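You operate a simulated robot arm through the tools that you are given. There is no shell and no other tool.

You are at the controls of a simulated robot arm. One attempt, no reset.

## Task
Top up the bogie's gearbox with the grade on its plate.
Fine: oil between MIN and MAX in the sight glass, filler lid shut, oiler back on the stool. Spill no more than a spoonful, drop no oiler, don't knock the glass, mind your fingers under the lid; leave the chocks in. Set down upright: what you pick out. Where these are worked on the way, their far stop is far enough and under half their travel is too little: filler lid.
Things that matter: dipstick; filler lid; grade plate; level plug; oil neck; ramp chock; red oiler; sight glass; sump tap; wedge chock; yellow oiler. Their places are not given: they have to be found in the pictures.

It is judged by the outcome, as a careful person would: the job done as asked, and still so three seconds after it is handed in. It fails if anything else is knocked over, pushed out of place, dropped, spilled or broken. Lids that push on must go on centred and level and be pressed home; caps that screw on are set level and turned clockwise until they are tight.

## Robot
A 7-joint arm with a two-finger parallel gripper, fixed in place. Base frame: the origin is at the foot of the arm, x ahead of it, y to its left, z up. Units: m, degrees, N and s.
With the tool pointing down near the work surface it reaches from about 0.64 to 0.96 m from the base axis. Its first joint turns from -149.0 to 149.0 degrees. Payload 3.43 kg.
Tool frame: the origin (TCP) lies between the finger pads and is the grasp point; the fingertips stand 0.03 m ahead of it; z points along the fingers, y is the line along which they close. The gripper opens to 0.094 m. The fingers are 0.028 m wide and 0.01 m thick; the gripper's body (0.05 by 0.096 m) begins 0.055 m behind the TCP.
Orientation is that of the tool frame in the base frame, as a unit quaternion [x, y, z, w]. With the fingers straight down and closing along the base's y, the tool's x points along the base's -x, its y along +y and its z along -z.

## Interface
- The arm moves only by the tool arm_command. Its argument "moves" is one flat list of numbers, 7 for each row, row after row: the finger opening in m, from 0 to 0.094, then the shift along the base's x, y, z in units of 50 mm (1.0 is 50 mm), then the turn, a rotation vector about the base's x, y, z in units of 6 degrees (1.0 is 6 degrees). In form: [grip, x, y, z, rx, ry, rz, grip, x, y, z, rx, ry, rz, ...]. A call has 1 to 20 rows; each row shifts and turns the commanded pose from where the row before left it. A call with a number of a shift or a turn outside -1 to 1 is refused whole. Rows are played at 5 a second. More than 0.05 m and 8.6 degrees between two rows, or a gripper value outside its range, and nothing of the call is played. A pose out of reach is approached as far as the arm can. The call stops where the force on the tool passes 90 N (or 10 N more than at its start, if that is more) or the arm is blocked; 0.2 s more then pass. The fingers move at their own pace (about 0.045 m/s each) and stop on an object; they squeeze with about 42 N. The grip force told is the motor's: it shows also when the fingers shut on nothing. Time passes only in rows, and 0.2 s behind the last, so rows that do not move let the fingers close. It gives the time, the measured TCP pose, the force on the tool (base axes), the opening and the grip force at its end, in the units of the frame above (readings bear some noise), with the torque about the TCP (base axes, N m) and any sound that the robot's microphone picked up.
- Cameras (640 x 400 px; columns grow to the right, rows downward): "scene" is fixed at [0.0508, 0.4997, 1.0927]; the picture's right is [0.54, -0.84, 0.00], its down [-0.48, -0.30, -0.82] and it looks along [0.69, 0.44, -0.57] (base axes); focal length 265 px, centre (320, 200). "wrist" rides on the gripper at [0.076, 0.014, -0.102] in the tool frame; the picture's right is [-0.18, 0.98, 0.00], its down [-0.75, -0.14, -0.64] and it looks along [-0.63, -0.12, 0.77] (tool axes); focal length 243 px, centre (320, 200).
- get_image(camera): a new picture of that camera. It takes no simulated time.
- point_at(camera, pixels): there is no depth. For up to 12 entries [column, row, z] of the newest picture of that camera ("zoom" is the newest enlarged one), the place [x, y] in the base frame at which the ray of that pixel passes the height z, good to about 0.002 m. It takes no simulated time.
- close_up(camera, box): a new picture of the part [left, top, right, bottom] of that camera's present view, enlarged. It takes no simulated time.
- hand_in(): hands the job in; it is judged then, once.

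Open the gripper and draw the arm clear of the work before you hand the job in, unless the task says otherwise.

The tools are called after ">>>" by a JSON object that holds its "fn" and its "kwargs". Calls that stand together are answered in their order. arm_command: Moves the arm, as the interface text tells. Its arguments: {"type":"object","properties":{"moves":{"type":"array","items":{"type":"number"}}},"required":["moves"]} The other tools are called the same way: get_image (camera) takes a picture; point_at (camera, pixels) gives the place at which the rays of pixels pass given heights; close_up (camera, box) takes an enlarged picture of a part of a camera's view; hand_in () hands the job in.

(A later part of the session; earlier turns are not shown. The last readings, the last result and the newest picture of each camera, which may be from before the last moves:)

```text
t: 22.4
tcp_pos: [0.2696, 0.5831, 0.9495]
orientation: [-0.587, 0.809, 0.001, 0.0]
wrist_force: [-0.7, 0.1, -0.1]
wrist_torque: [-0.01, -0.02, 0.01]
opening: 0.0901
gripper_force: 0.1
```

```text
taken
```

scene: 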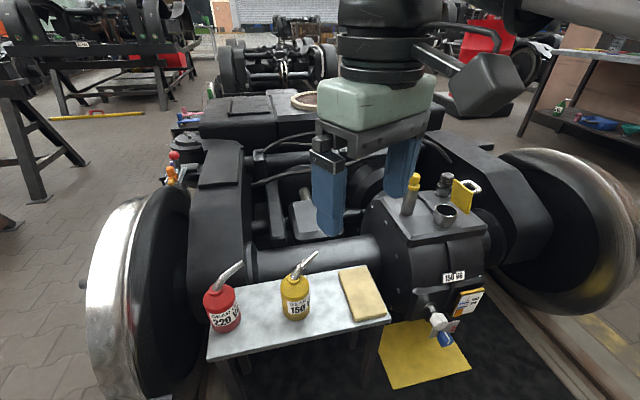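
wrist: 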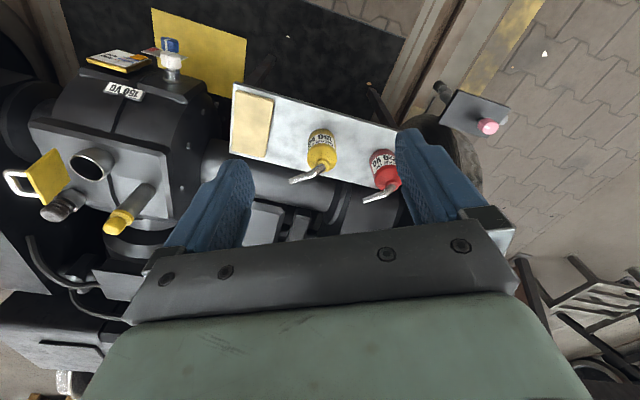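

The wrist camera (image-down = outward and up) shows the yellow oiler at ~(320,150) and the red at ~(385,175). I zoom in on both views to triangulate the yellow oiler's body and spout.

>>> {"fn": "close_up", "kwargs": {"camera": "wrist", "box": [270, 110, 350, 200]}}

>>> {"fn": "close_up", "kwargs": {"camera": "scene", "box": [270, 240, 330, 330]}}

>>> {"fn": "close_up", "kwargs": {"camera": "scene", "box": [400, 160, 500, 240]}}

```text
4.44 times, centred on (310, 155) of wrist
```

zoom: 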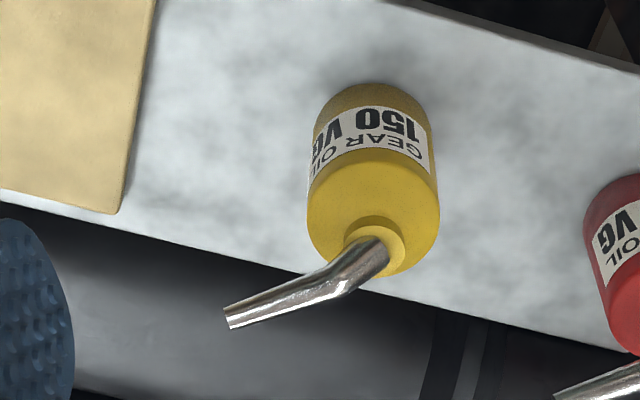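

```text
4.44 times, centred on (300, 285) of scene
```

zoom: 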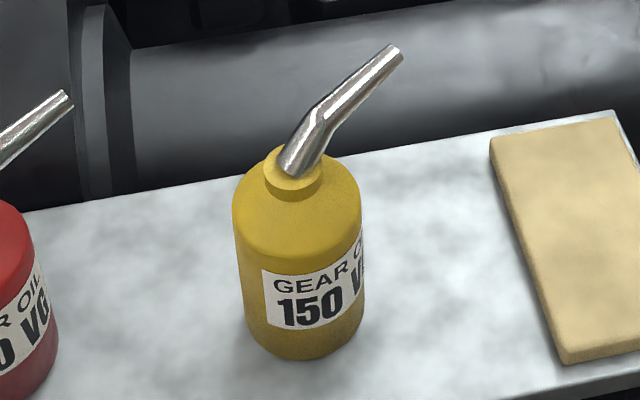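

```text
5.00 times, centred on (450, 200) of scene
```

zoom: 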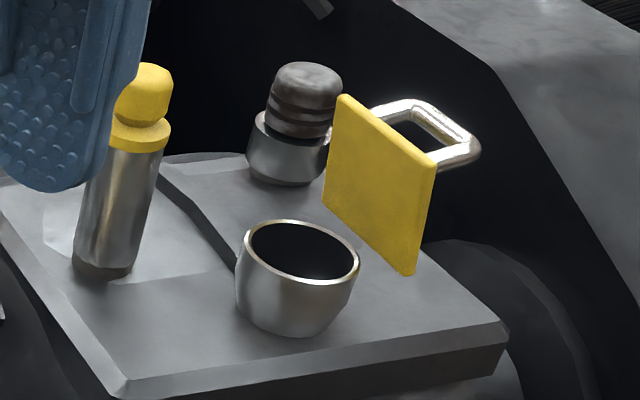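

I intersect rays for the spout tip, bend, cap, and the neck rim in the two new pictures.

>>> {"fn": "point_at", "kwargs": {"camera": "wrist", "pixels": [[289.05, 181.6, 0.5], [289.05, 181.6, 0.65], [314.5, 174.1, 0.5], [314.5, 174.1, 0.65], [322.4, 166.3, 0.5], [322.4, 166.3, 0.65], [91, 163, 0.55], [91, 163, 0.65], [233, 118, 0.45], [320, 140, 0.45], [272, 98, 0.46], [266, 158, 0.46]]}}

>>> {"fn": "get_image", "kwargs": {"camera": "scene"}}

>>> {"fn": "point_at", "kwargs": {"camera": "scene", "pixels": [[316.9, 251.9, 0.5], [316.9, 251.9, 0.65], [300.45, 265.9, 0.5], [300.45, 265.9, 0.65], [294.4, 277.8, 0.5], [294.4, 277.8, 0.65], [445.8, 210.2, 0.55], [445.8, 210.2, 0.65], [207, 360, 0.45], [390.7, 319.8, 0.45], [365.5, 265, 0.45], [295.5, 308, 0.45]]}}

```text
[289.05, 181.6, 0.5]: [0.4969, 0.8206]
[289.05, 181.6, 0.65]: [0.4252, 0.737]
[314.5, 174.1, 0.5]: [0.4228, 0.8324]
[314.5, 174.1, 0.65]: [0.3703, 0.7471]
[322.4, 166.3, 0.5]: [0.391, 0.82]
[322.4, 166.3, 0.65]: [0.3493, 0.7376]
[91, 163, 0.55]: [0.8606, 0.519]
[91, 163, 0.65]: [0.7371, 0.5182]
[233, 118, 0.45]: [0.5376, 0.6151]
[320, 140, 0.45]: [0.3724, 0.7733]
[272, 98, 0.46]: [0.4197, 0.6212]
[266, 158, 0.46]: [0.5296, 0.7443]
```

```text
taken
```

scene: 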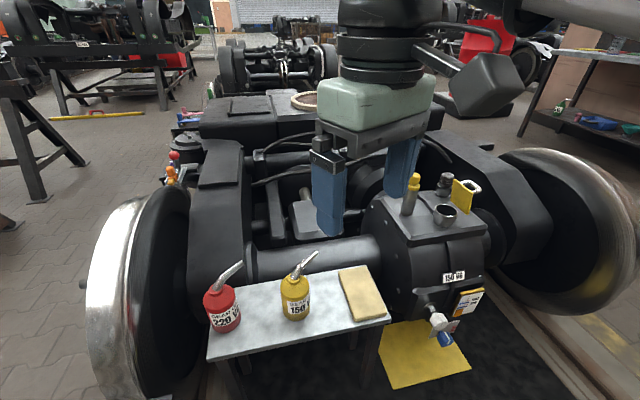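

```text
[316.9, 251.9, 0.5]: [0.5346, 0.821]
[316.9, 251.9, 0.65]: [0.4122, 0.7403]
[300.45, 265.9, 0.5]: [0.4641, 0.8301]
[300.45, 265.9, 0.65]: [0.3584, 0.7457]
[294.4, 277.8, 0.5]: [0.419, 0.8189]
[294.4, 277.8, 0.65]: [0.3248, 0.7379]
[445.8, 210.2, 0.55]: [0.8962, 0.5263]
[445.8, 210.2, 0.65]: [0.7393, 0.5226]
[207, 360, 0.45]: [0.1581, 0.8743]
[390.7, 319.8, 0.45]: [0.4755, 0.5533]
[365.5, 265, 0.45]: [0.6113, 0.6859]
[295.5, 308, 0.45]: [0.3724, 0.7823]
```

Oiler: spout tip ≈(0.443,0.760,0.613), cap ≈(0.369,0.776,0.58), body centre ≈(0.370,0.778), diameter ≈0.072, spout pointing about azimuth −13°. I'll tilt the tool 45° outward and come to a standoff in front of it, with the gripper fully open.

>>> {"fn": "arm_command", "kwargs": {"moves": [0.094, 0.108, 0.048, -0.689, 0.8916, -0.2897, 0, 0.094, 0.108, 0.048, -0.689, 0.8916, -0.2897, 0, 0.094, 0.108, 0.048, -0.689, 0.8916, -0.2897, 0, 0.094, 0.108, 0.048, -0.689, 0.8916, -0.2897, 0, 0.094, 0.108, 0.048, -0.689, 0.8916, -0.2897, 0, 0.094, 0.108, 0.048, -0.689, 0.8916, -0.2897, 0, 0.094, 0.108, 0.048, -0.689, 0.8916, -0.2897, 0, 0.094, 0.108, 0.048, -0.689, 0.8916, -0.2897, 0, 0.094, 0, 0, 0, 0, 0, 0]}}

>>> {"fn": "get_image", "kwargs": {"camera": "wrist"}}

>>> {"fn": "get_image", "kwargs": {"camera": "scene"}}

```text
t: 24.4
tcp_pos: [0.3128, 0.601, 0.6756]
orientation: [-0.542, 0.747, 0.226, 0.31]
wrist_force: [0.3, 0.0, -0.3]
wrist_torque: [-0.01, -0.01, 0.02]
opening: 0.0939
gripper_force: 0.1
```

```text
taken
```

wrist: 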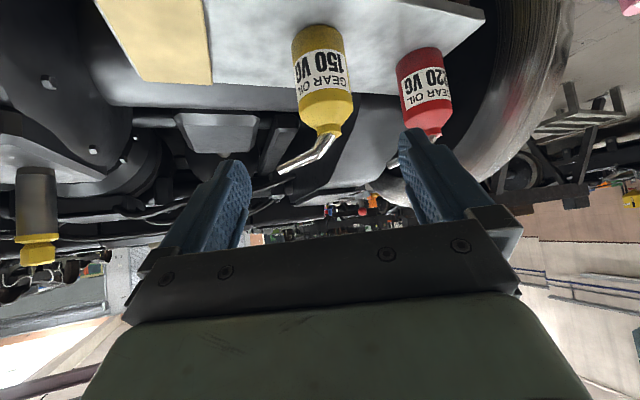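

```text
taken
```

scene: 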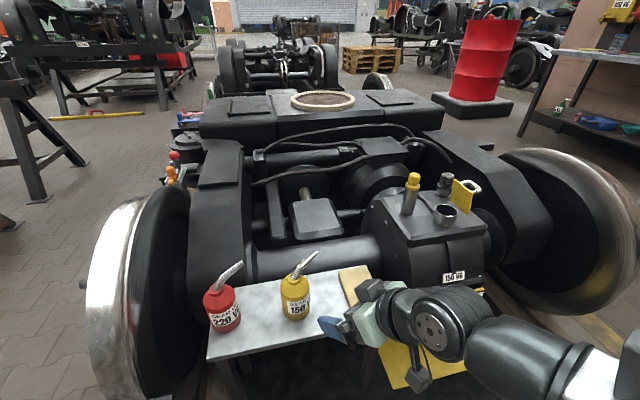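

The side view (upside-down) shows the oiler centred at column ~322. I zoom to measure its body, shoulder and spout heights.

>>> {"fn": "close_up", "kwargs": {"camera": "wrist", "box": [260, 10, 400, 190]}}

>>> {"fn": "point_at", "kwargs": {"camera": "wrist", "pixels": [[293, 60, 0.48], [348, 60, 0.48], [295, 100, 0.52], [353, 100, 0.52], [327, 135, 0.58], [281, 170, 0.612], [309, 28, 0.45], [105, 0, 0.45], [213, 83, 0.46]]}}

```text
2.22 times, centred on (330, 100) of wrist
```

zoom: 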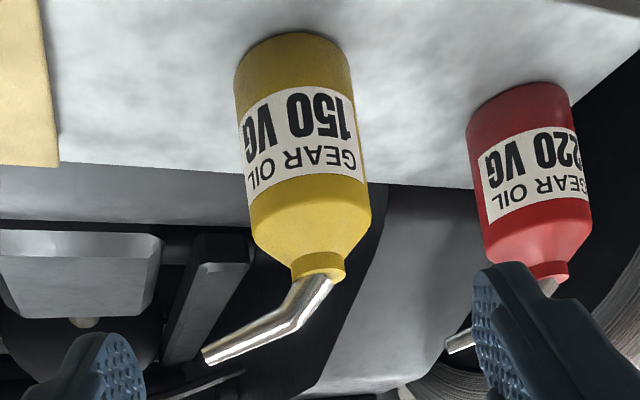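

```text
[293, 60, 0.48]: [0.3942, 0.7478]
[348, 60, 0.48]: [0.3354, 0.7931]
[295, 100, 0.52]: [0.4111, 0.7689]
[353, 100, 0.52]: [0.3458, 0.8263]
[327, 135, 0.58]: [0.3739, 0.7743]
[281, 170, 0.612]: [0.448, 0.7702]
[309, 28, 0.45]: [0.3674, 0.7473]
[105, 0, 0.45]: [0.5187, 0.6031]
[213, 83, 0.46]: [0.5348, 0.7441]
```

Cylinder spans z≈0.45–0.54, collar to ~0.586. I advance along the tool axis toward grasp point (0.366,0.765,0.503), stopping part-way to check.

>>> {"fn": "arm_command", "kwargs": {"moves": [0.094, 0.214, 0.654, -0.69, 0, 0, 0, 0.094, 0.214, 0.654, -0.69, 0, 0, 0, 0.094, 0.214, 0.654, -0.69, 0, 0, 0, 0.094, 0, 0, 0, 0, 0, 0]}}

>>> {"fn": "get_image", "kwargs": {"camera": "wrist"}}

>>> {"fn": "get_image", "kwargs": {"camera": "scene"}}

```text
t: 25.4
tcp_pos: [0.3448, 0.7008, 0.5705]
orientation: [-0.542, 0.748, 0.225, 0.309]
wrist_force: [0.0, -0.1, -0.4]
wrist_torque: [-0.03, 0.0, -0.01]
opening: 0.0939
gripper_force: 0.0
```

```text
taken
```

wrist: 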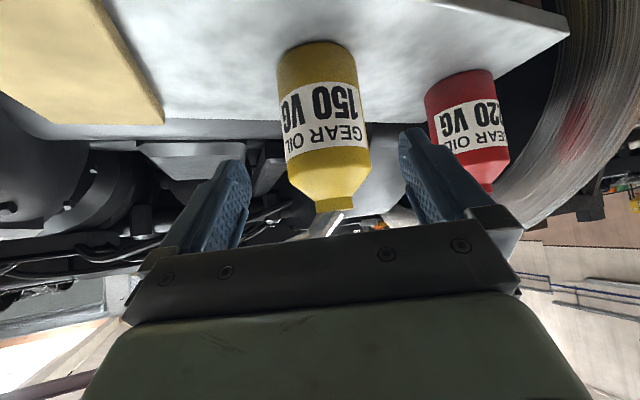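

```text
taken
```

scene: 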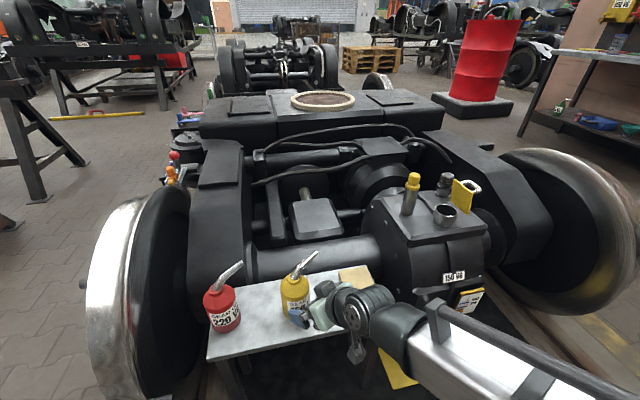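

The oiler stays centred between the fingers (cols 283–368 within 245–410). I advance the last 95 mm in two careful steps.

>>> {"fn": "arm_command", "kwargs": {"moves": [0.094, 0.214, 0.654, -0.69, 0, 0, 0, 0.094, 0.107, 0.327, -0.345, 0, 0, 0, 0.094, 0.107, 0.327, -0.345, 0, 0, 0, 0.094, 0, 0, 0, 0, 0, 0]}}

>>> {"fn": "get_image", "kwargs": {"camera": "wrist"}}

>>> {"fn": "close_up", "kwargs": {"camera": "scene", "box": [250, 230, 370, 350]}}

```text
t: 26.4
tcp_pos: [0.3663, 0.7641, 0.5045]
orientation: [-0.542, 0.747, 0.226, 0.311]
wrist_force: [-2.0, -5.9, 20.9]
wrist_torque: [-0.03, 0.18, 0.04]
opening: 0.094
gripper_force: 0.0
```

```text
taken
```

wrist: 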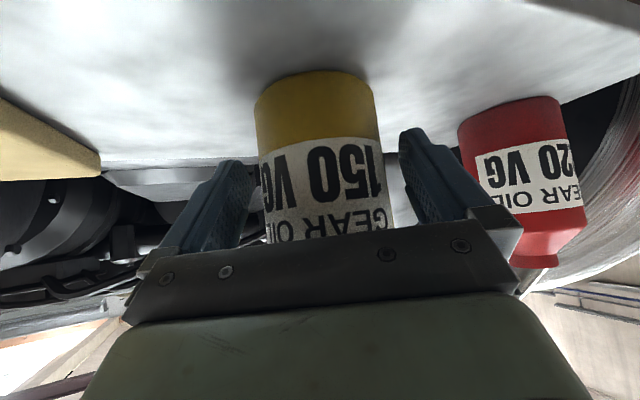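

```text
3.33 times, centred on (310, 290) of scene
```

zoom: 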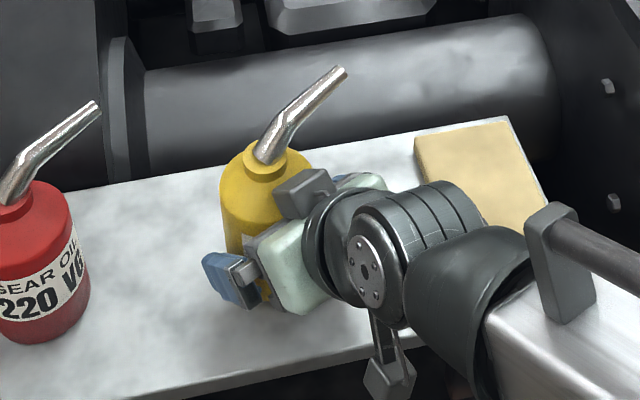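

A 21 N upward force appeared: the torque line points to the gripper's palm edge resting on the oiler's shoulder. I raise 12 mm to free it before closing.

>>> {"fn": "arm_command", "kwargs": {"moves": [0.094, 0, 0, 0.12, 0, 0, 0, 0.094, 0, -0.02, 0.12, 0, 0, 0, 0.094, 0, 0, 0, 0, 0, 0]}}

>>> {"fn": "get_image", "kwargs": {"camera": "wrist"}}

>>> {"fn": "close_up", "kwargs": {"camera": "scene", "box": [250, 230, 370, 350]}}

```text
t: 27.2
tcp_pos: [0.3671, 0.7635, 0.5136]
orientation: [-0.542, 0.748, 0.225, 0.309]
wrist_force: [-0.8, 0.0, 0.0]
wrist_torque: [0.03, -0.03, 0.01]
opening: 0.0938
gripper_force: 0.1
```

```text
taken
```

wrist: 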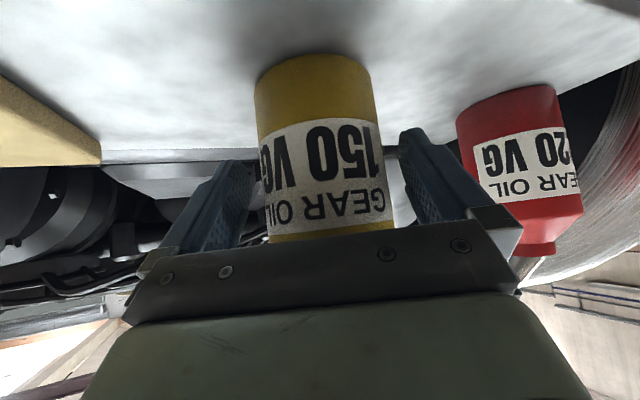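

```text
3.33 times, centred on (310, 290) of scene
```

zoom: 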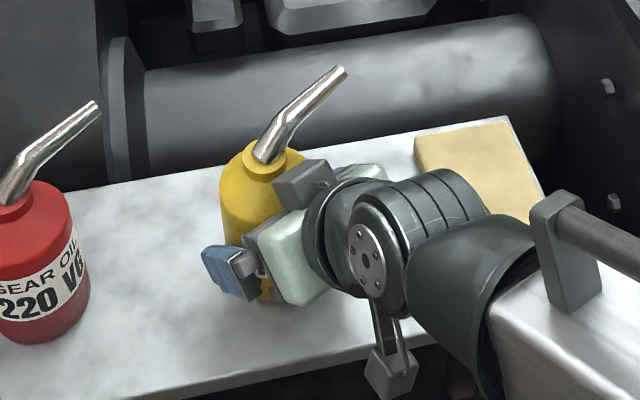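

Contact is gone and the body sits between the fingers. I close the gripper on it.

>>> {"fn": "arm_command", "kwargs": {"moves": [0.07, 0, 0, 0, 0, 0, 0, 0.05, 0, 0, 0, 0, 0, 0, 0.03, 0, 0, 0, 0, 0, 0, 0.0, 0, 0, 0, 0, 0, 0, 0.0, 0, 0, 0, 0, 0, 0]}}

>>> {"fn": "get_image", "kwargs": {"camera": "wrist"}}

```text
t: 28.4
tcp_pos: [0.366, 0.7637, 0.5133]
orientation: [-0.543, 0.747, 0.226, 0.309]
wrist_force: [-2.3, 1.1, -0.4]
wrist_torque: [-0.03, 0.03, 0.03]
opening: 0.0722
gripper_force: 41.6
```

```text
taken
```

wrist: 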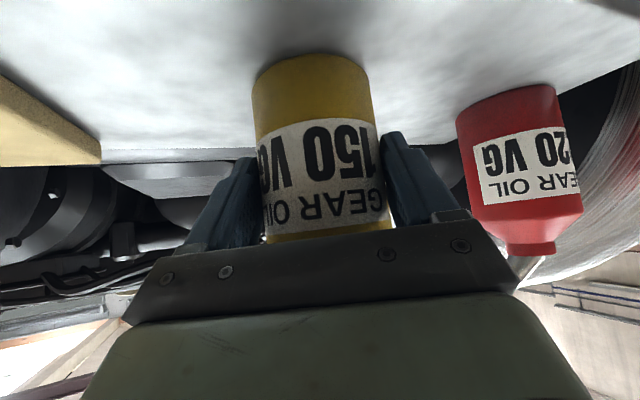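

Gripped at 72.2 mm with 42 N. I lift it straight up and check that it comes along level.

>>> {"fn": "arm_command", "kwargs": {"moves": [0.0, 0, 0, 0.2, 0, 0, 0, 0.0, 0, 0, 0.4, 0, 0, 0, 0.0, 0, 0, 0.8, 0, 0, 0, 0.0, 0, 0, 0.6, 0, 0, 0, 0.0, 0, 0, 0, 0, 0, 0]}}

>>> {"fn": "get_image", "kwargs": {"camera": "wrist"}}

>>> {"fn": "get_image", "kwargs": {"camera": "scene"}}

```text
t: 29.6
tcp_pos: [0.3661, 0.7639, 0.6144]
orientation: [-0.543, 0.747, 0.225, 0.31]
wrist_force: [0.1, 0.1, -3.4]
wrist_torque: [-0.06, 0.03, -0.02]
opening: 0.072
gripper_force: 42.4
```

```text
taken
```

wrist: 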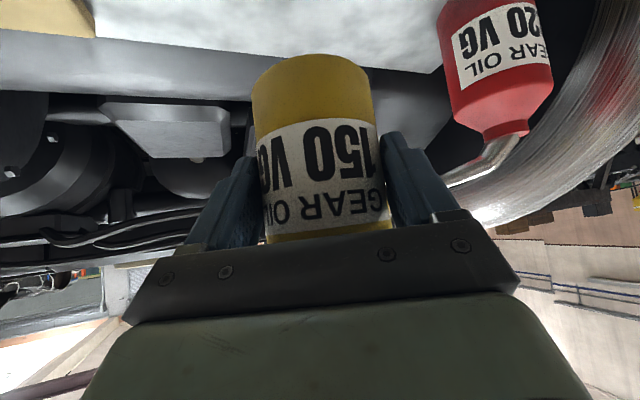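

```text
taken
```

scene: 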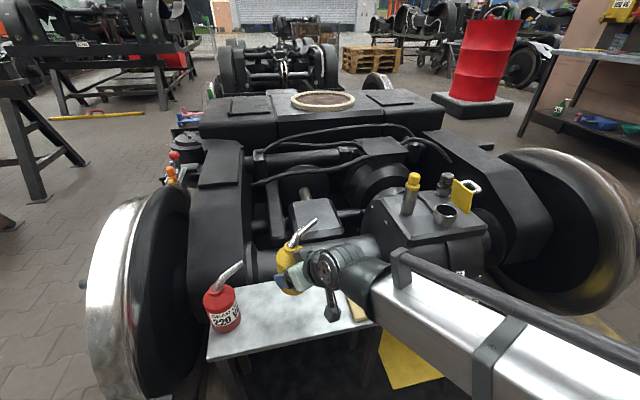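

The oiler came up level (3.4 N). I zoom in on the scene view to measure where the spout tip is relative to the gripper.

>>> {"fn": "close_up", "kwargs": {"camera": "scene", "box": [260, 200, 340, 300]}}

```text
4.00 times, centred on (300, 250) of scene
```

zoom: 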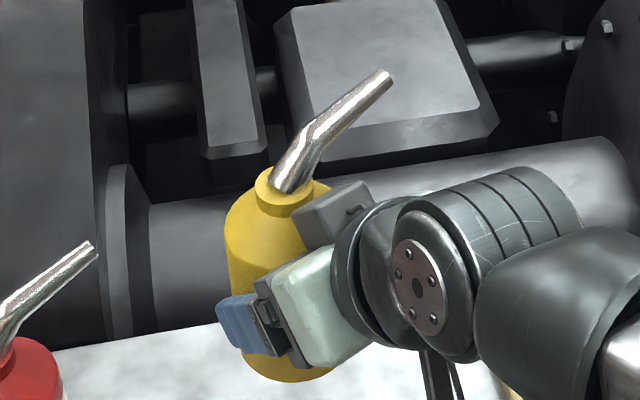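

Spout tip is at scene (316,219) and cap centre at (291,248); I convert them at their expected heights.

>>> {"fn": "point_at", "kwargs": {"camera": "scene", "pixels": [[316.25, 219.25, 0.705], [316.25, 219.25, 0.714], [316.25, 219.25, 0.725], [291.25, 247, 0.675], [291.25, 247, 0.684], [300, 235, 0.7], [300, 235, 0.715], [446, 211, 0.595], [446, 211, 0.605]]}}

```text
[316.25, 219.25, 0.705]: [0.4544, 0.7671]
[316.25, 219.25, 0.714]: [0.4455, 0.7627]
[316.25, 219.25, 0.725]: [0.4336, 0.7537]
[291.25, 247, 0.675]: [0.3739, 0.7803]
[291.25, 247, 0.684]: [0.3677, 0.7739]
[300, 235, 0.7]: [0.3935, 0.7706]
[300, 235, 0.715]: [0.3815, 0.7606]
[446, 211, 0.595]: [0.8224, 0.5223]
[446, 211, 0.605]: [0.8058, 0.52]
```

Tip offset from the TCP is ≈(0.079,−0.001,+0.100) and the neck centre ≈(0.820,0.524,0.597). I raise the oiler and carry it upright to a spot before the neck, turning −9° so the spout points at azimuth −20° (keeps clear of the dipstick).

>>> {"fn": "arm_command", "kwargs": {"moves": [0.0, 0, 0, 0.6, 0, 0, 0, 0.0, 0, 0, 0.8, 0, 0, 0, 0.0, 0, 0, 0.8, 0, 0, 0, 0.0, 0, 0, 0.8, 0, 0, 0, 0.0, 0, 0, 0.8, 0, 0, 0, 0.0, 0.3, -0.18, 0, 0, 0, 0, 0.0, 0.617, -0.374, 0, 0, 0, -0.15, 0.0, 0.617, -0.374, 0, 0, 0, -0.15, 0.0, 0.617, -0.374, 0, 0, 0, -0.15, 0.0, 0.617, -0.374, 0, 0, 0, -0.15, 0.0, 0.617, -0.374, 0, 0, 0, -0.15, 0.0, 0.617, -0.374, 0, 0, 0, -0.15, 0.0, 0.617, -0.374, 0, 0, 0, -0.15, 0.0, 0.617, -0.374, 0, 0, 0, -0.15, 0.0, 0.617, -0.374, 0, 0, 0, -0.15, 0.0, 0.617, -0.374, 0, 0, 0, -0.17, 0.0, 0.617, -0.374, 0, 0, 0, 0, 0.0, 0.317, -0.194, 0, 0, 0, 0, 0.0, 0, 0, 0, 0, 0, 0]}}

>>> {"fn": "get_image", "kwargs": {"camera": "scene"}}

>>> {"fn": "get_image", "kwargs": {"camera": "wrist"}}

```text
t: 33.6
tcp_pos: [0.7369, 0.5391, 0.8053]
orientation: [-0.481, 0.789, 0.2, 0.326]
wrist_force: [-0.6, 0.0, -4.4]
wrist_torque: [-0.05, 0.06, 0.02]
opening: 0.072
gripper_force: 42.0
```

```text
taken
```

scene: 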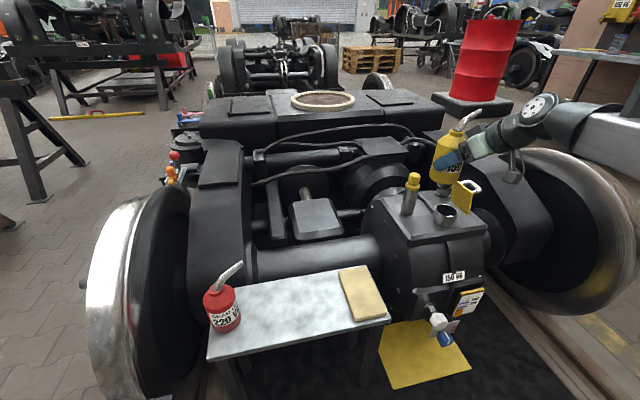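

```text
taken
```

wrist: 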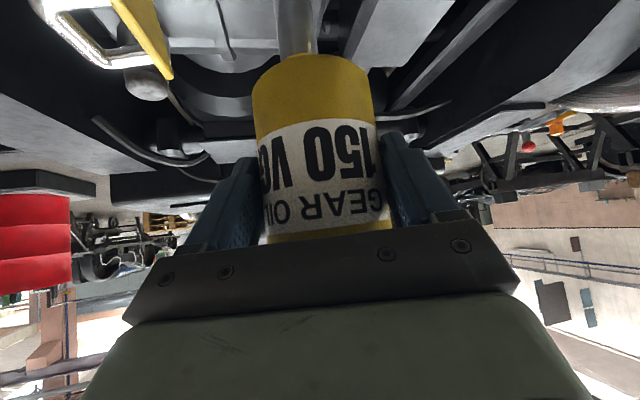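

Carried upright; the sight glass (468,300) stays visible. I zoom on the oiler and lid area to verify the tip.

>>> {"fn": "close_up", "kwargs": {"camera": "scene", "box": [400, 90, 520, 230]}}

>>> {"fn": "close_up", "kwargs": {"camera": "scene", "box": [448, 282, 488, 322]}}

```text
2.86 times, centred on (460, 160) of scene
```

zoom: 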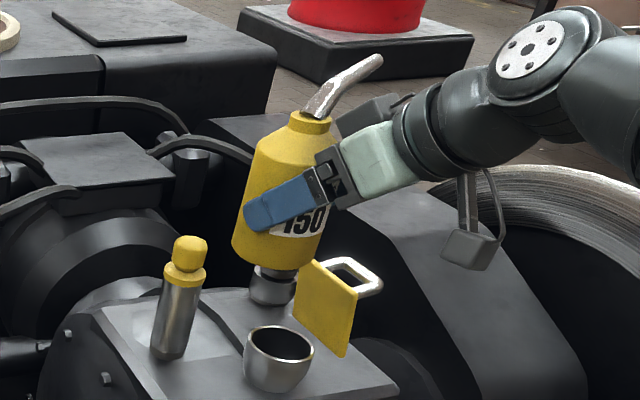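

```text
10.00 times, centred on (468, 302) of scene
```

zoom: 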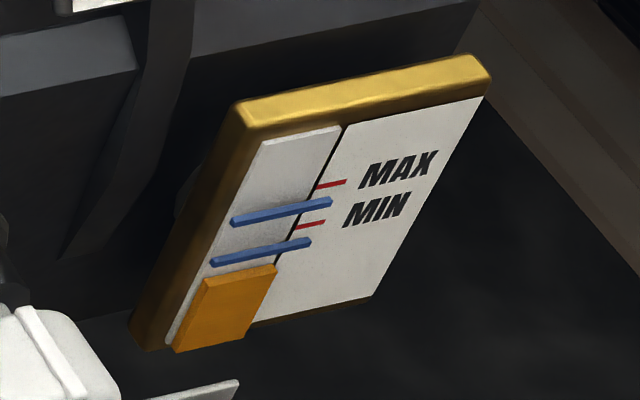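

Tip measured at (480,111) in the scene versus (480,109) predicted, so the geometry is good. I begin tilting about the horizontal axis across the spout (first 30°) while lowering, keeping the tip over the neck.

>>> {"fn": "arm_command", "kwargs": {"moves": [0.0, -0.1257, 0.046, -0.342, 0.285, 0.783, 0, 0.0, -0.1257, 0.046, -0.342, 0.285, 0.783, 0, 0.0, -0.1257, 0.046, -0.342, 0.285, 0.783, 0, 0.0, -0.1257, 0.046, -0.342, 0.285, 0.783, 0, 0.0, -0.1257, 0.046, -0.342, 0.285, 0.783, 0, 0.0, -0.1257, 0.046, -0.342, 0.285, 0.783, 0, 0.0, 0, 0, 0, 0, 0, 0]}}

>>> {"fn": "close_up", "kwargs": {"camera": "scene", "box": [400, 90, 520, 230]}}

>>> {"fn": "get_image", "kwargs": {"camera": "wrist"}}

```text
t: 35.2
tcp_pos: [0.7006, 0.5532, 0.7009]
orientation: [-0.387, 0.823, 0.381, 0.165]
wrist_force: [-0.1, 1.0, -4.1]
wrist_torque: [-0.07, 0.06, -0.02]
opening: 0.072
gripper_force: 41.7
```

```text
2.86 times, centred on (460, 160) of scene
```

zoom: 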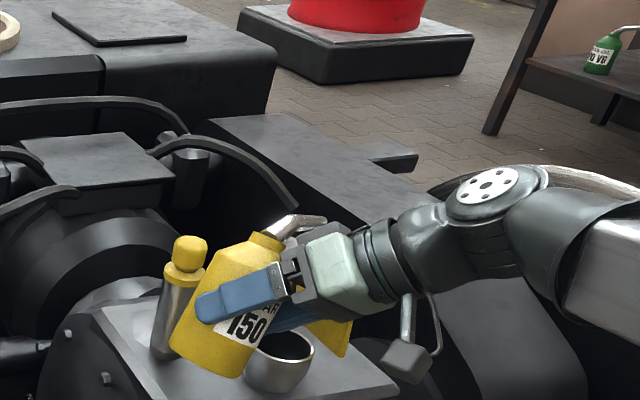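

```text
taken
```

wrist: 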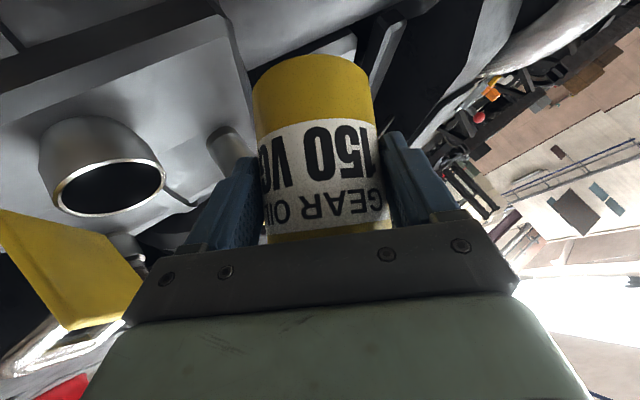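

The tip is at scene (462,168), matching the prediction (461,167). The wrist view shows the neck rim ellipse (centre ~(110,187)); I verify the neck position from it.

>>> {"fn": "point_at", "kwargs": {"camera": "wrist", "pixels": [[110, 187, 0.597], [54, 195, 0.597], [164, 182, 0.597], [118, 158, 0.597], [98, 216, 0.597], [110, 187, 0.605]]}}

>>> {"fn": "close_up", "kwargs": {"camera": "wrist", "box": [20, 100, 200, 240]}}

```text
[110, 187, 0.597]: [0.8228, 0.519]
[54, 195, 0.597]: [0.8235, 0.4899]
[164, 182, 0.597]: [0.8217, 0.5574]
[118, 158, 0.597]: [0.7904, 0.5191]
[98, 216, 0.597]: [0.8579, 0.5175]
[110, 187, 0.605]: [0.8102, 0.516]
```

```text
2.86 times, centred on (110, 170) of wrist
```

zoom: 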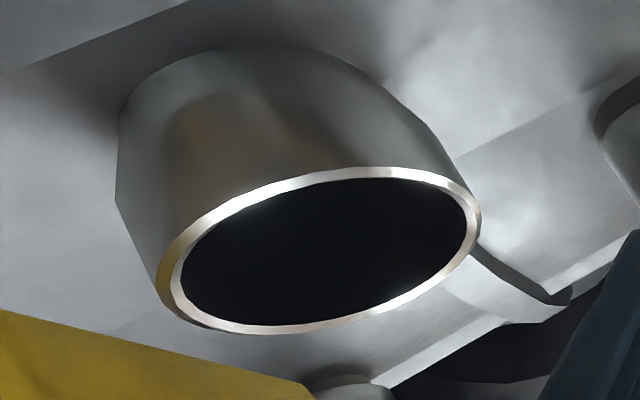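

Neck centre refined to (0.823,0.524) with ~67 mm mouth. I continue the tilt to 45° with the tip at (0.816,0.526,0.675), then look for any flow.

>>> {"fn": "arm_command", "kwargs": {"moves": [0.0, -0.048, 0.017, -0.276, 0.285, 0.783, 0, 0.0, -0.048, 0.017, -0.276, 0.285, 0.783, 0, 0.0, -0.048, 0.017, -0.276, 0.285, 0.783, 0, 0.0, 0, 0, 0, 0, 0, 0]}}

>>> {"fn": "close_up", "kwargs": {"camera": "scene", "box": [400, 130, 500, 230]}}

>>> {"fn": "close_up", "kwargs": {"camera": "scene", "box": [448, 282, 488, 322]}}

>>> {"fn": "get_image", "kwargs": {"camera": "wrist"}}

```text
t: 36.2
tcp_pos: [0.692, 0.5545, 0.6599]
orientation: [-0.33, 0.82, 0.461, 0.081]
wrist_force: [-0.2, -0.3, -4.0]
wrist_torque: [-0.09, 0.05, 0.0]
opening: 0.0721
gripper_force: 42.5
```

```text
4.00 times, centred on (450, 180) of scene
```

zoom: 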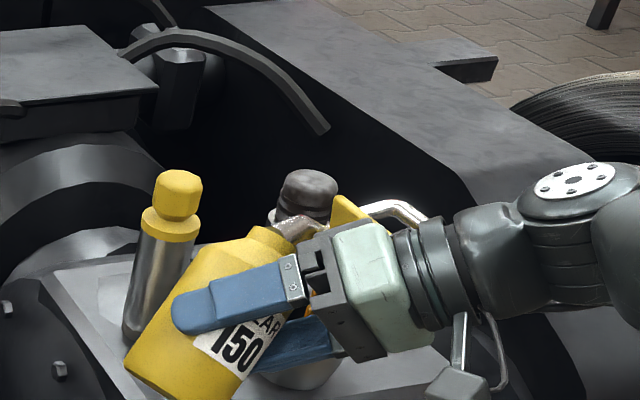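

```text
10.00 times, centred on (468, 302) of scene
```

zoom: 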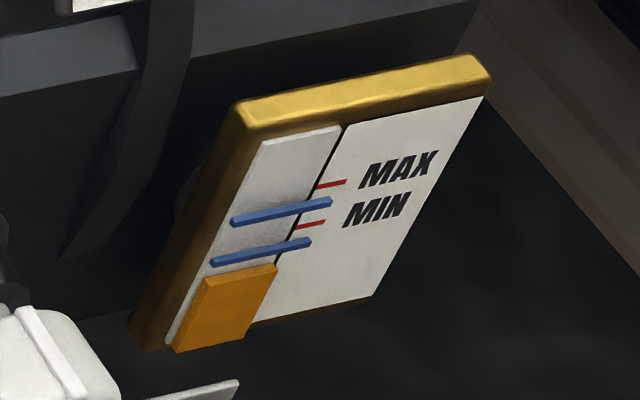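

```text
taken
```

wrist: 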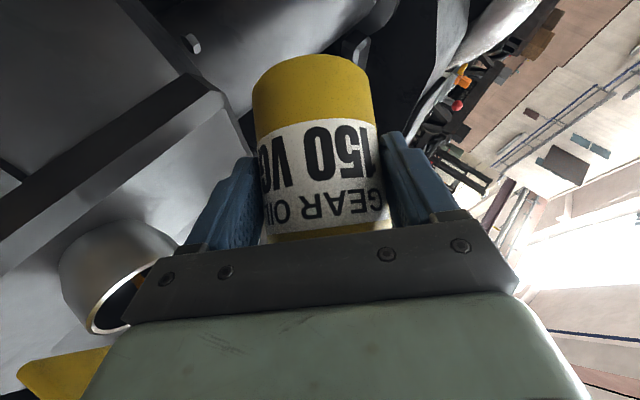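

There is an orange hint at wrist (137,281) inside the neck and near scene zoom (308,300): maybe oil is already flowing. I zoom in on it.

>>> {"fn": "close_up", "kwargs": {"camera": "wrist", "box": [50, 210, 170, 340]}}

>>> {"fn": "close_up", "kwargs": {"camera": "scene", "box": [430, 170, 470, 230]}}

```text
3.08 times, centred on (110, 275) of wrist
```

zoom: 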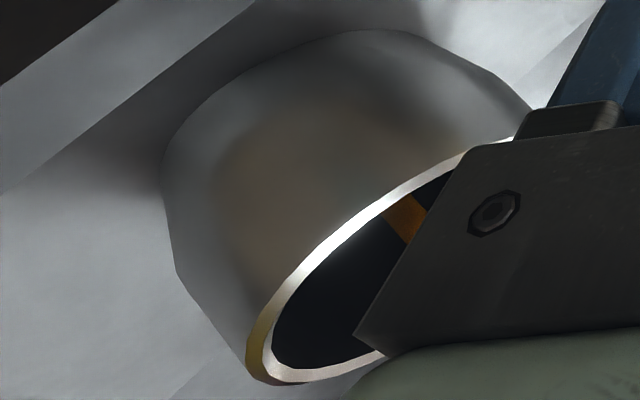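

```text
6.67 times, centred on (450, 200) of scene
```

zoom: 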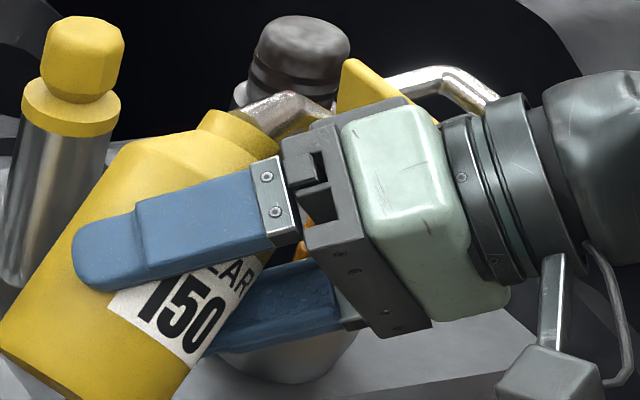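

Oil is already streaming into the neck at 45°. I hold still for a short while and watch the sight glass.

>>> {"fn": "arm_command", "kwargs": {"moves": [0.0, 0, 0, 0, 0, 0, 0, 0.0, 0, 0, 0, 0, 0, 0]}}

>>> {"fn": "close_up", "kwargs": {"camera": "scene", "box": [448, 282, 488, 322]}}

>>> {"fn": "close_up", "kwargs": {"camera": "wrist", "box": [50, 210, 170, 340]}}

>>> {"fn": "close_up", "kwargs": {"camera": "scene", "box": [430, 170, 470, 230]}}

```text
t: 36.8
tcp_pos: [0.6926, 0.5565, 0.6604]
orientation: [-0.331, 0.82, 0.461, 0.081]
wrist_force: [-0.6, -0.3, -4.3]
wrist_torque: [-0.08, 0.07, -0.01]
opening: 0.0718
gripper_force: 42.1
```

```text
10.00 times, centred on (468, 302) of scene
```

zoom: 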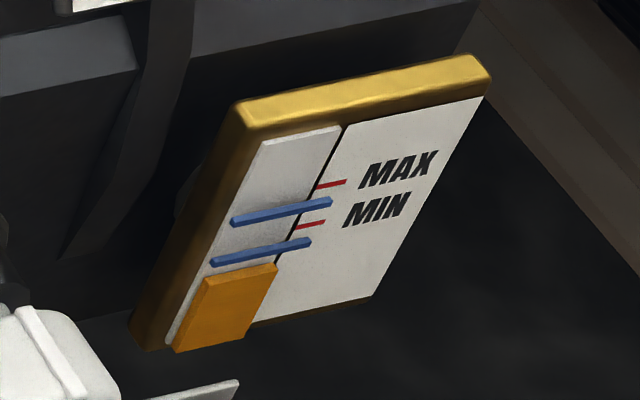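

```text
3.08 times, centred on (110, 275) of wrist
```

zoom: 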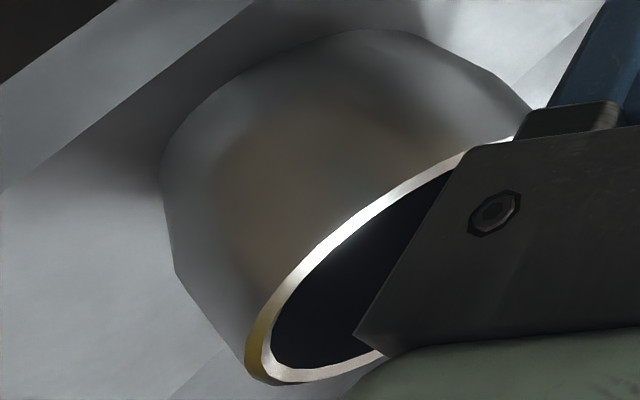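

```text
6.67 times, centred on (450, 200) of scene
```

zoom: 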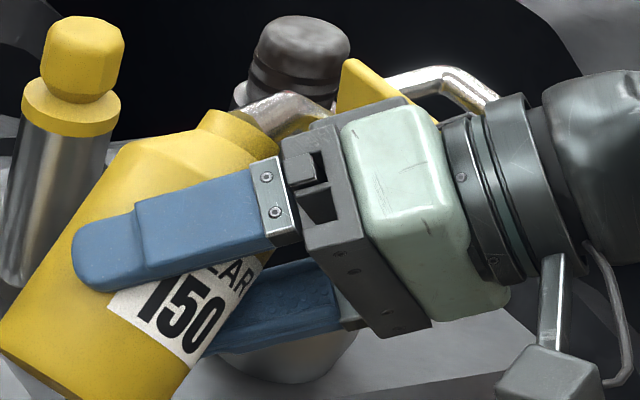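

The flow stopped again at 45° (only a dribble at the threshold; level unchanged). I tilt 5° more and hold briefly.

>>> {"fn": "arm_command", "kwargs": {"moves": [0.0, 0, 0, 0, 0.285, 0.783, 0, 0.0, 0, 0, 0, 0, 0, 0]}}

>>> {"fn": "close_up", "kwargs": {"camera": "scene", "box": [448, 282, 488, 322]}}

>>> {"fn": "close_up", "kwargs": {"camera": "wrist", "box": [50, 210, 170, 340]}}

>>> {"fn": "close_up", "kwargs": {"camera": "scene", "box": [430, 170, 470, 230]}}

```text
t: 37.4
tcp_pos: [0.6915, 0.5543, 0.6594]
orientation: [-0.309, 0.816, 0.486, 0.052]
wrist_force: [0.3, -1.0, -4.2]
wrist_torque: [-0.06, 0.03, -0.01]
opening: 0.072
gripper_force: 41.8
```

```text
10.00 times, centred on (468, 302) of scene
```

zoom: 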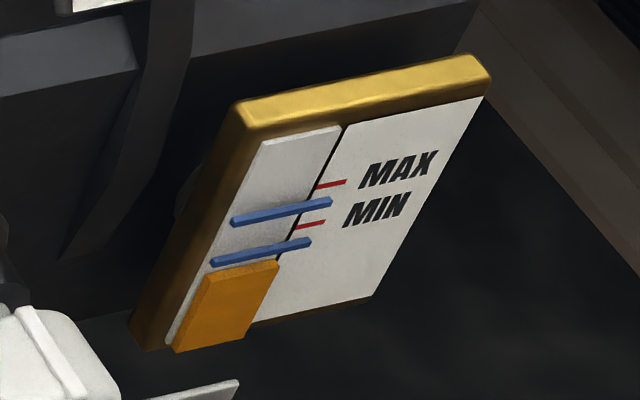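

```text
3.08 times, centred on (110, 275) of wrist
```

zoom: 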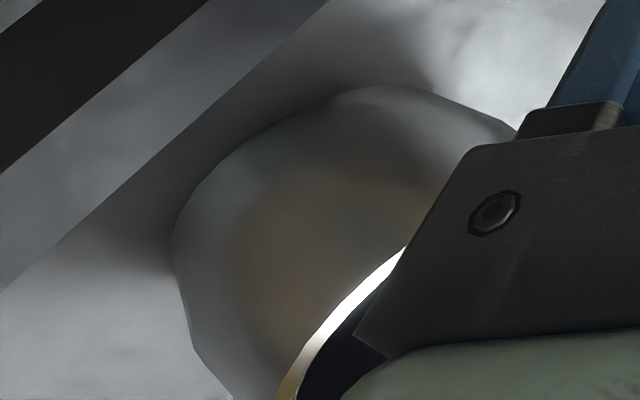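

```text
6.67 times, centred on (450, 200) of scene
```

zoom: 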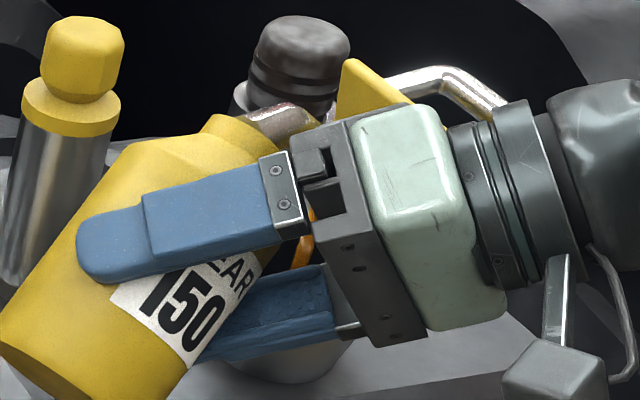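

The level is starting to rise (orange top ~3 px up) and the stream at zoom (303,250) falls into the mouth. I hold and keep watching.

>>> {"fn": "arm_command", "kwargs": {"moves": [0.0, 0, 0, 0, 0, 0, 0, 0.0, 0, 0, 0, 0, 0, 0, 0.0, 0, 0, 0, 0, 0, 0]}}

>>> {"fn": "close_up", "kwargs": {"camera": "scene", "box": [448, 282, 488, 322]}}

>>> {"fn": "close_up", "kwargs": {"camera": "scene", "box": [430, 170, 470, 230]}}

```text
t: 38.2
tcp_pos: [0.6919, 0.555, 0.6604]
orientation: [-0.31, 0.815, 0.487, 0.052]
wrist_force: [-0.1, 0.4, -3.6]
wrist_torque: [-0.06, 0.0, -0.02]
opening: 0.072
gripper_force: 41.9
```

```text
10.00 times, centred on (468, 302) of scene
```

zoom: 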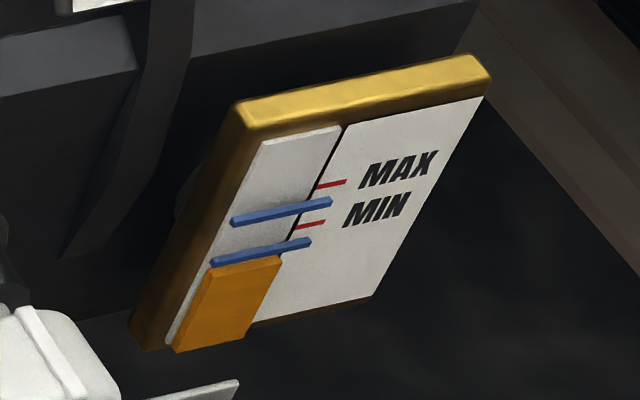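

```text
6.67 times, centred on (450, 200) of scene
```

zoom: 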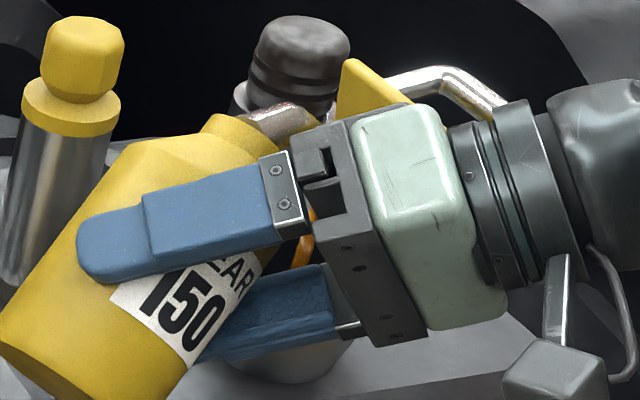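

Level rises ~6 px/s in the close-up (now ~255; MIN tick at ~228, MAX at ~187). I tilt 3° more for a somewhat quicker flow and hold a second.

>>> {"fn": "arm_command", "kwargs": {"moves": [0.0, 0, 0, 0.05, 0.171, 0.47, 0, 0.0, 0, 0, 0, 0, 0, 0, 0.0, 0, 0, 0, 0, 0, 0, 0.0, 0, 0, 0, 0, 0, 0]}}

>>> {"fn": "close_up", "kwargs": {"camera": "scene", "box": [448, 282, 488, 322]}}

>>> {"fn": "close_up", "kwargs": {"camera": "scene", "box": [430, 170, 470, 230]}}

>>> {"fn": "get_image", "kwargs": {"camera": "wrist"}}

```text
t: 39.2
tcp_pos: [0.6909, 0.5552, 0.6613]
orientation: [-0.298, 0.812, 0.501, 0.035]
wrist_force: [0.0, 0.7, -4.6]
wrist_torque: [-0.06, -0.03, 0.0]
opening: 0.0717
gripper_force: 42.6
```

```text
10.00 times, centred on (468, 302) of scene
```

zoom: 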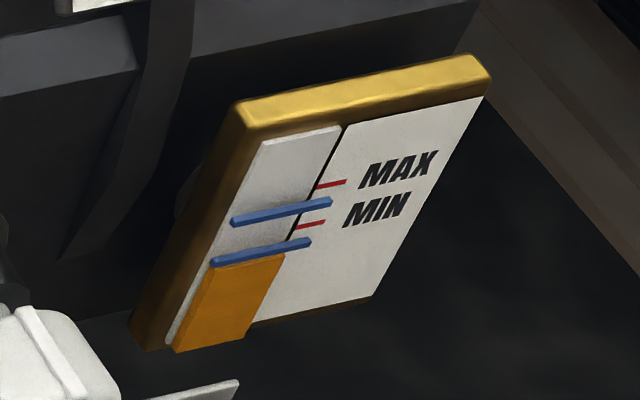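

```text
6.67 times, centred on (450, 200) of scene
```

zoom: 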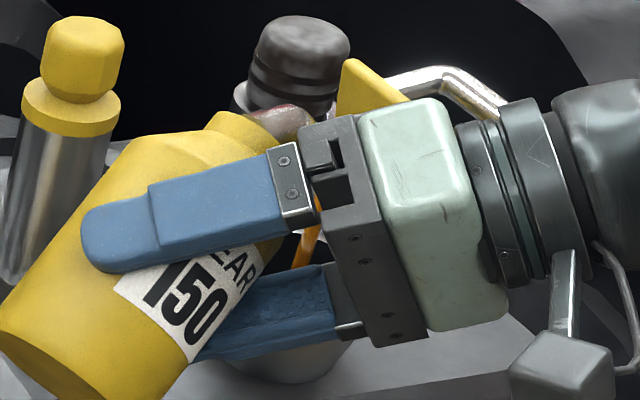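

```text
taken
```

wrist: 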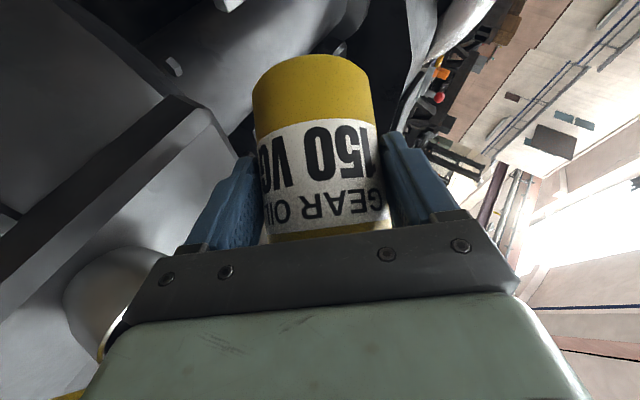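

The level creeps up (~252 now). I tilt 5° more, keeping the tip in place, and hold one second.

>>> {"fn": "arm_command", "kwargs": {"moves": [0.0, 0, 0, 0.06, 0.1425, 0.3915, 0, 0.0, 0, 0, 0.06, 0.1425, 0.3915, 0, 0.0, 0, 0, 0, 0, 0, 0, 0.0, 0, 0, 0, 0, 0, 0]}}

>>> {"fn": "close_up", "kwargs": {"camera": "scene", "box": [448, 282, 488, 322]}}

>>> {"fn": "close_up", "kwargs": {"camera": "scene", "box": [430, 170, 470, 230]}}

```text
t: 40.2
tcp_pos: [0.6926, 0.5557, 0.6681]
orientation: [-0.276, 0.805, 0.525, 0.006]
wrist_force: [-0.2, 0.5, -3.6]
wrist_torque: [-0.05, 0.05, -0.05]
opening: 0.072
gripper_force: 41.9
```

```text
10.00 times, centred on (468, 302) of scene
```

zoom: 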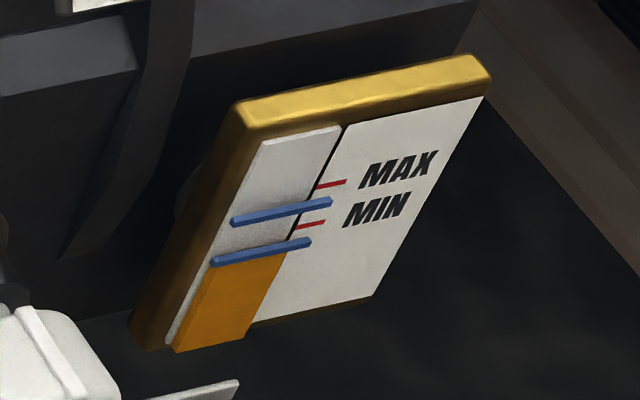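

```text
6.67 times, centred on (450, 200) of scene
```

zoom: 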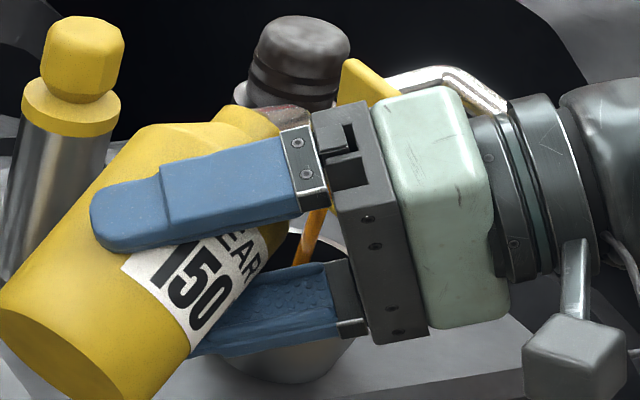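

The stream clearly falls into the dark mouth of the neck, and the oil top is now behind the lower blue bar. I hold another second.

>>> {"fn": "arm_command", "kwargs": {"moves": [0.0, 0, 0, 0, 0, 0, 0, 0.0, 0, 0, 0, 0, 0, 0, 0.0, 0, 0, 0, 0, 0, 0, 0.0, 0, 0, 0, 0, 0, 0]}}

>>> {"fn": "close_up", "kwargs": {"camera": "scene", "box": [448, 282, 488, 322]}}

>>> {"fn": "close_up", "kwargs": {"camera": "scene", "box": [430, 170, 470, 230]}}

```text
t: 41.2
tcp_pos: [0.6926, 0.5545, 0.6682]
orientation: [-0.275, 0.806, 0.525, 0.006]
wrist_force: [0.4, -0.5, -3.7]
wrist_torque: [-0.08, 0.07, 0.04]
opening: 0.0721
gripper_force: 42.4
```

```text
10.00 times, centred on (468, 302) of scene
```

zoom: 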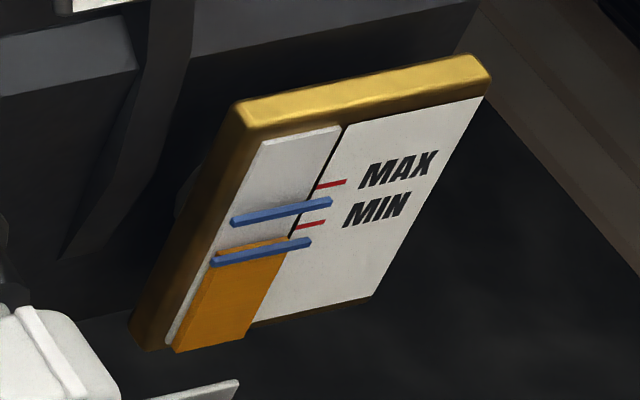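

```text
6.67 times, centred on (450, 200) of scene
```

zoom: 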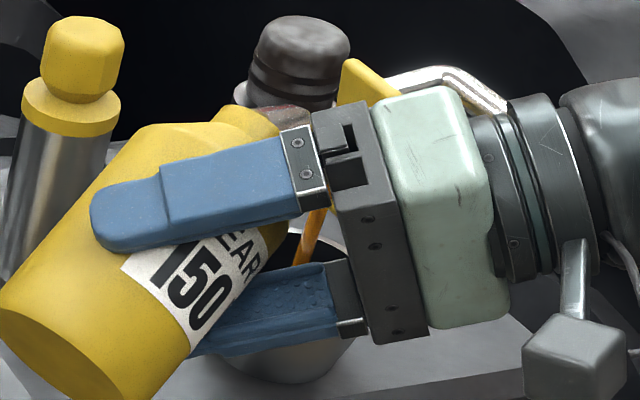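

The oil top is now at ~(295,237), just above the lower blue bar and rising ~11 px/s. I hold one more second.

>>> {"fn": "arm_command", "kwargs": {"moves": [0.0, 0, 0, 0, 0, 0, 0, 0.0, 0, 0, 0, 0, 0, 0, 0.0, 0, 0, 0, 0, 0, 0]}}

>>> {"fn": "close_up", "kwargs": {"camera": "scene", "box": [448, 282, 488, 322]}}

>>> {"fn": "close_up", "kwargs": {"camera": "scene", "box": [458, 292, 484, 318]}}

```text
t: 42.0
tcp_pos: [0.6917, 0.5547, 0.6684]
orientation: [-0.275, 0.806, 0.524, 0.006]
wrist_force: [-0.1, -0.8, -3.9]
wrist_torque: [-0.07, 0.05, 0.01]
opening: 0.0717
gripper_force: 42.0
```

```text
10.00 times, centred on (468, 302) of scene
```

zoom: 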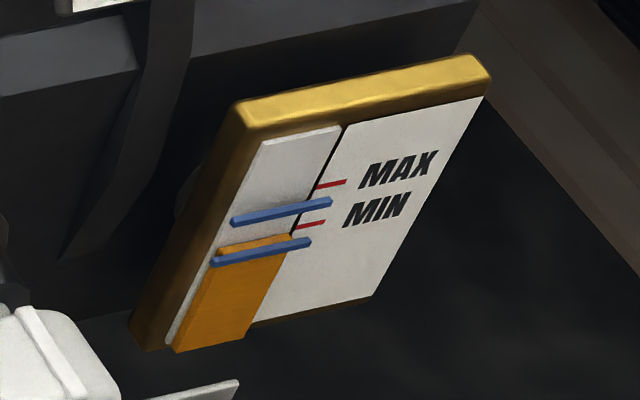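

```text
15.38 times, centred on (471, 305) of scene
```

zoom: 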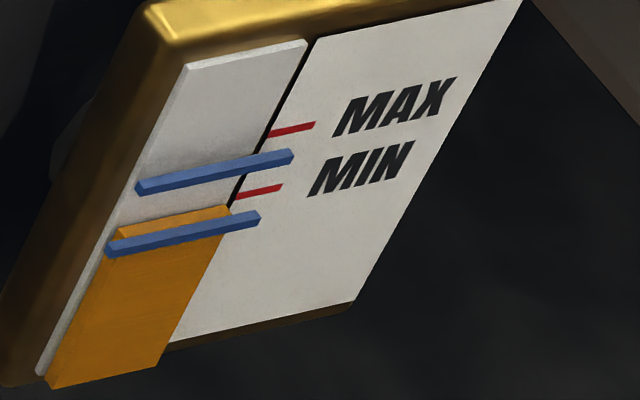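

The oil top (back edge ~205 in this zoom) is just under the red MIN tick (~199), and the flow is slowing as the oiler empties. I tilt 4° more and hold briefly.

>>> {"fn": "arm_command", "kwargs": {"moves": [0.0, 0.012, 0, 0.06, 0.114, 0.313, 0, 0.0, 0.012, 0, 0.06, 0.114, 0.313, 0, 0.0, 0, 0, 0, 0, 0, 0]}}

>>> {"fn": "close_up", "kwargs": {"camera": "scene", "box": [458, 292, 484, 318]}}

>>> {"fn": "close_up", "kwargs": {"camera": "scene", "box": [430, 170, 470, 230]}}

```text
t: 42.8
tcp_pos: [0.6936, 0.5549, 0.6737]
orientation: [-0.258, 0.799, 0.543, -0.018]
wrist_force: [0.8, 0.5, -4.7]
wrist_torque: [-0.08, 0.01, 0.01]
opening: 0.0714
gripper_force: 41.6
```

```text
15.38 times, centred on (471, 305) of scene
```

zoom: 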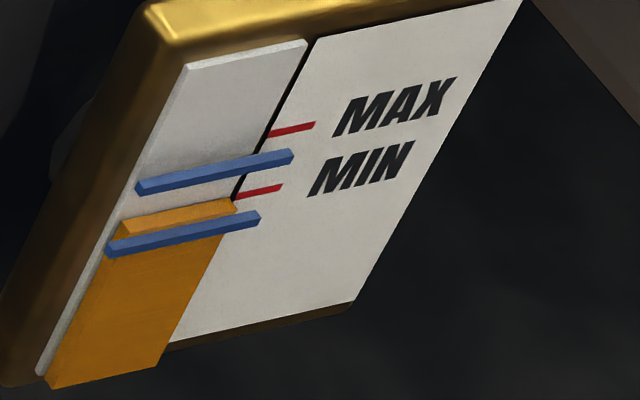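

```text
6.67 times, centred on (450, 200) of scene
```

zoom: 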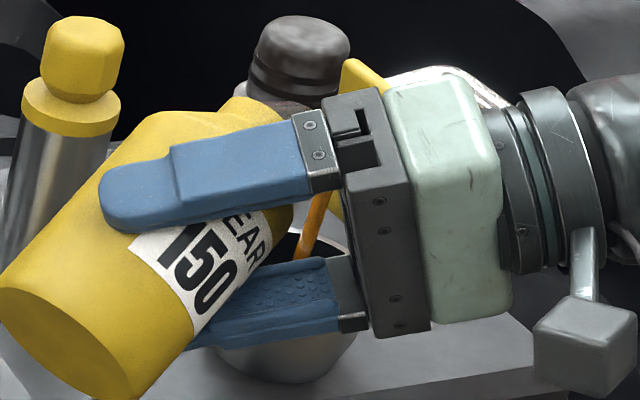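

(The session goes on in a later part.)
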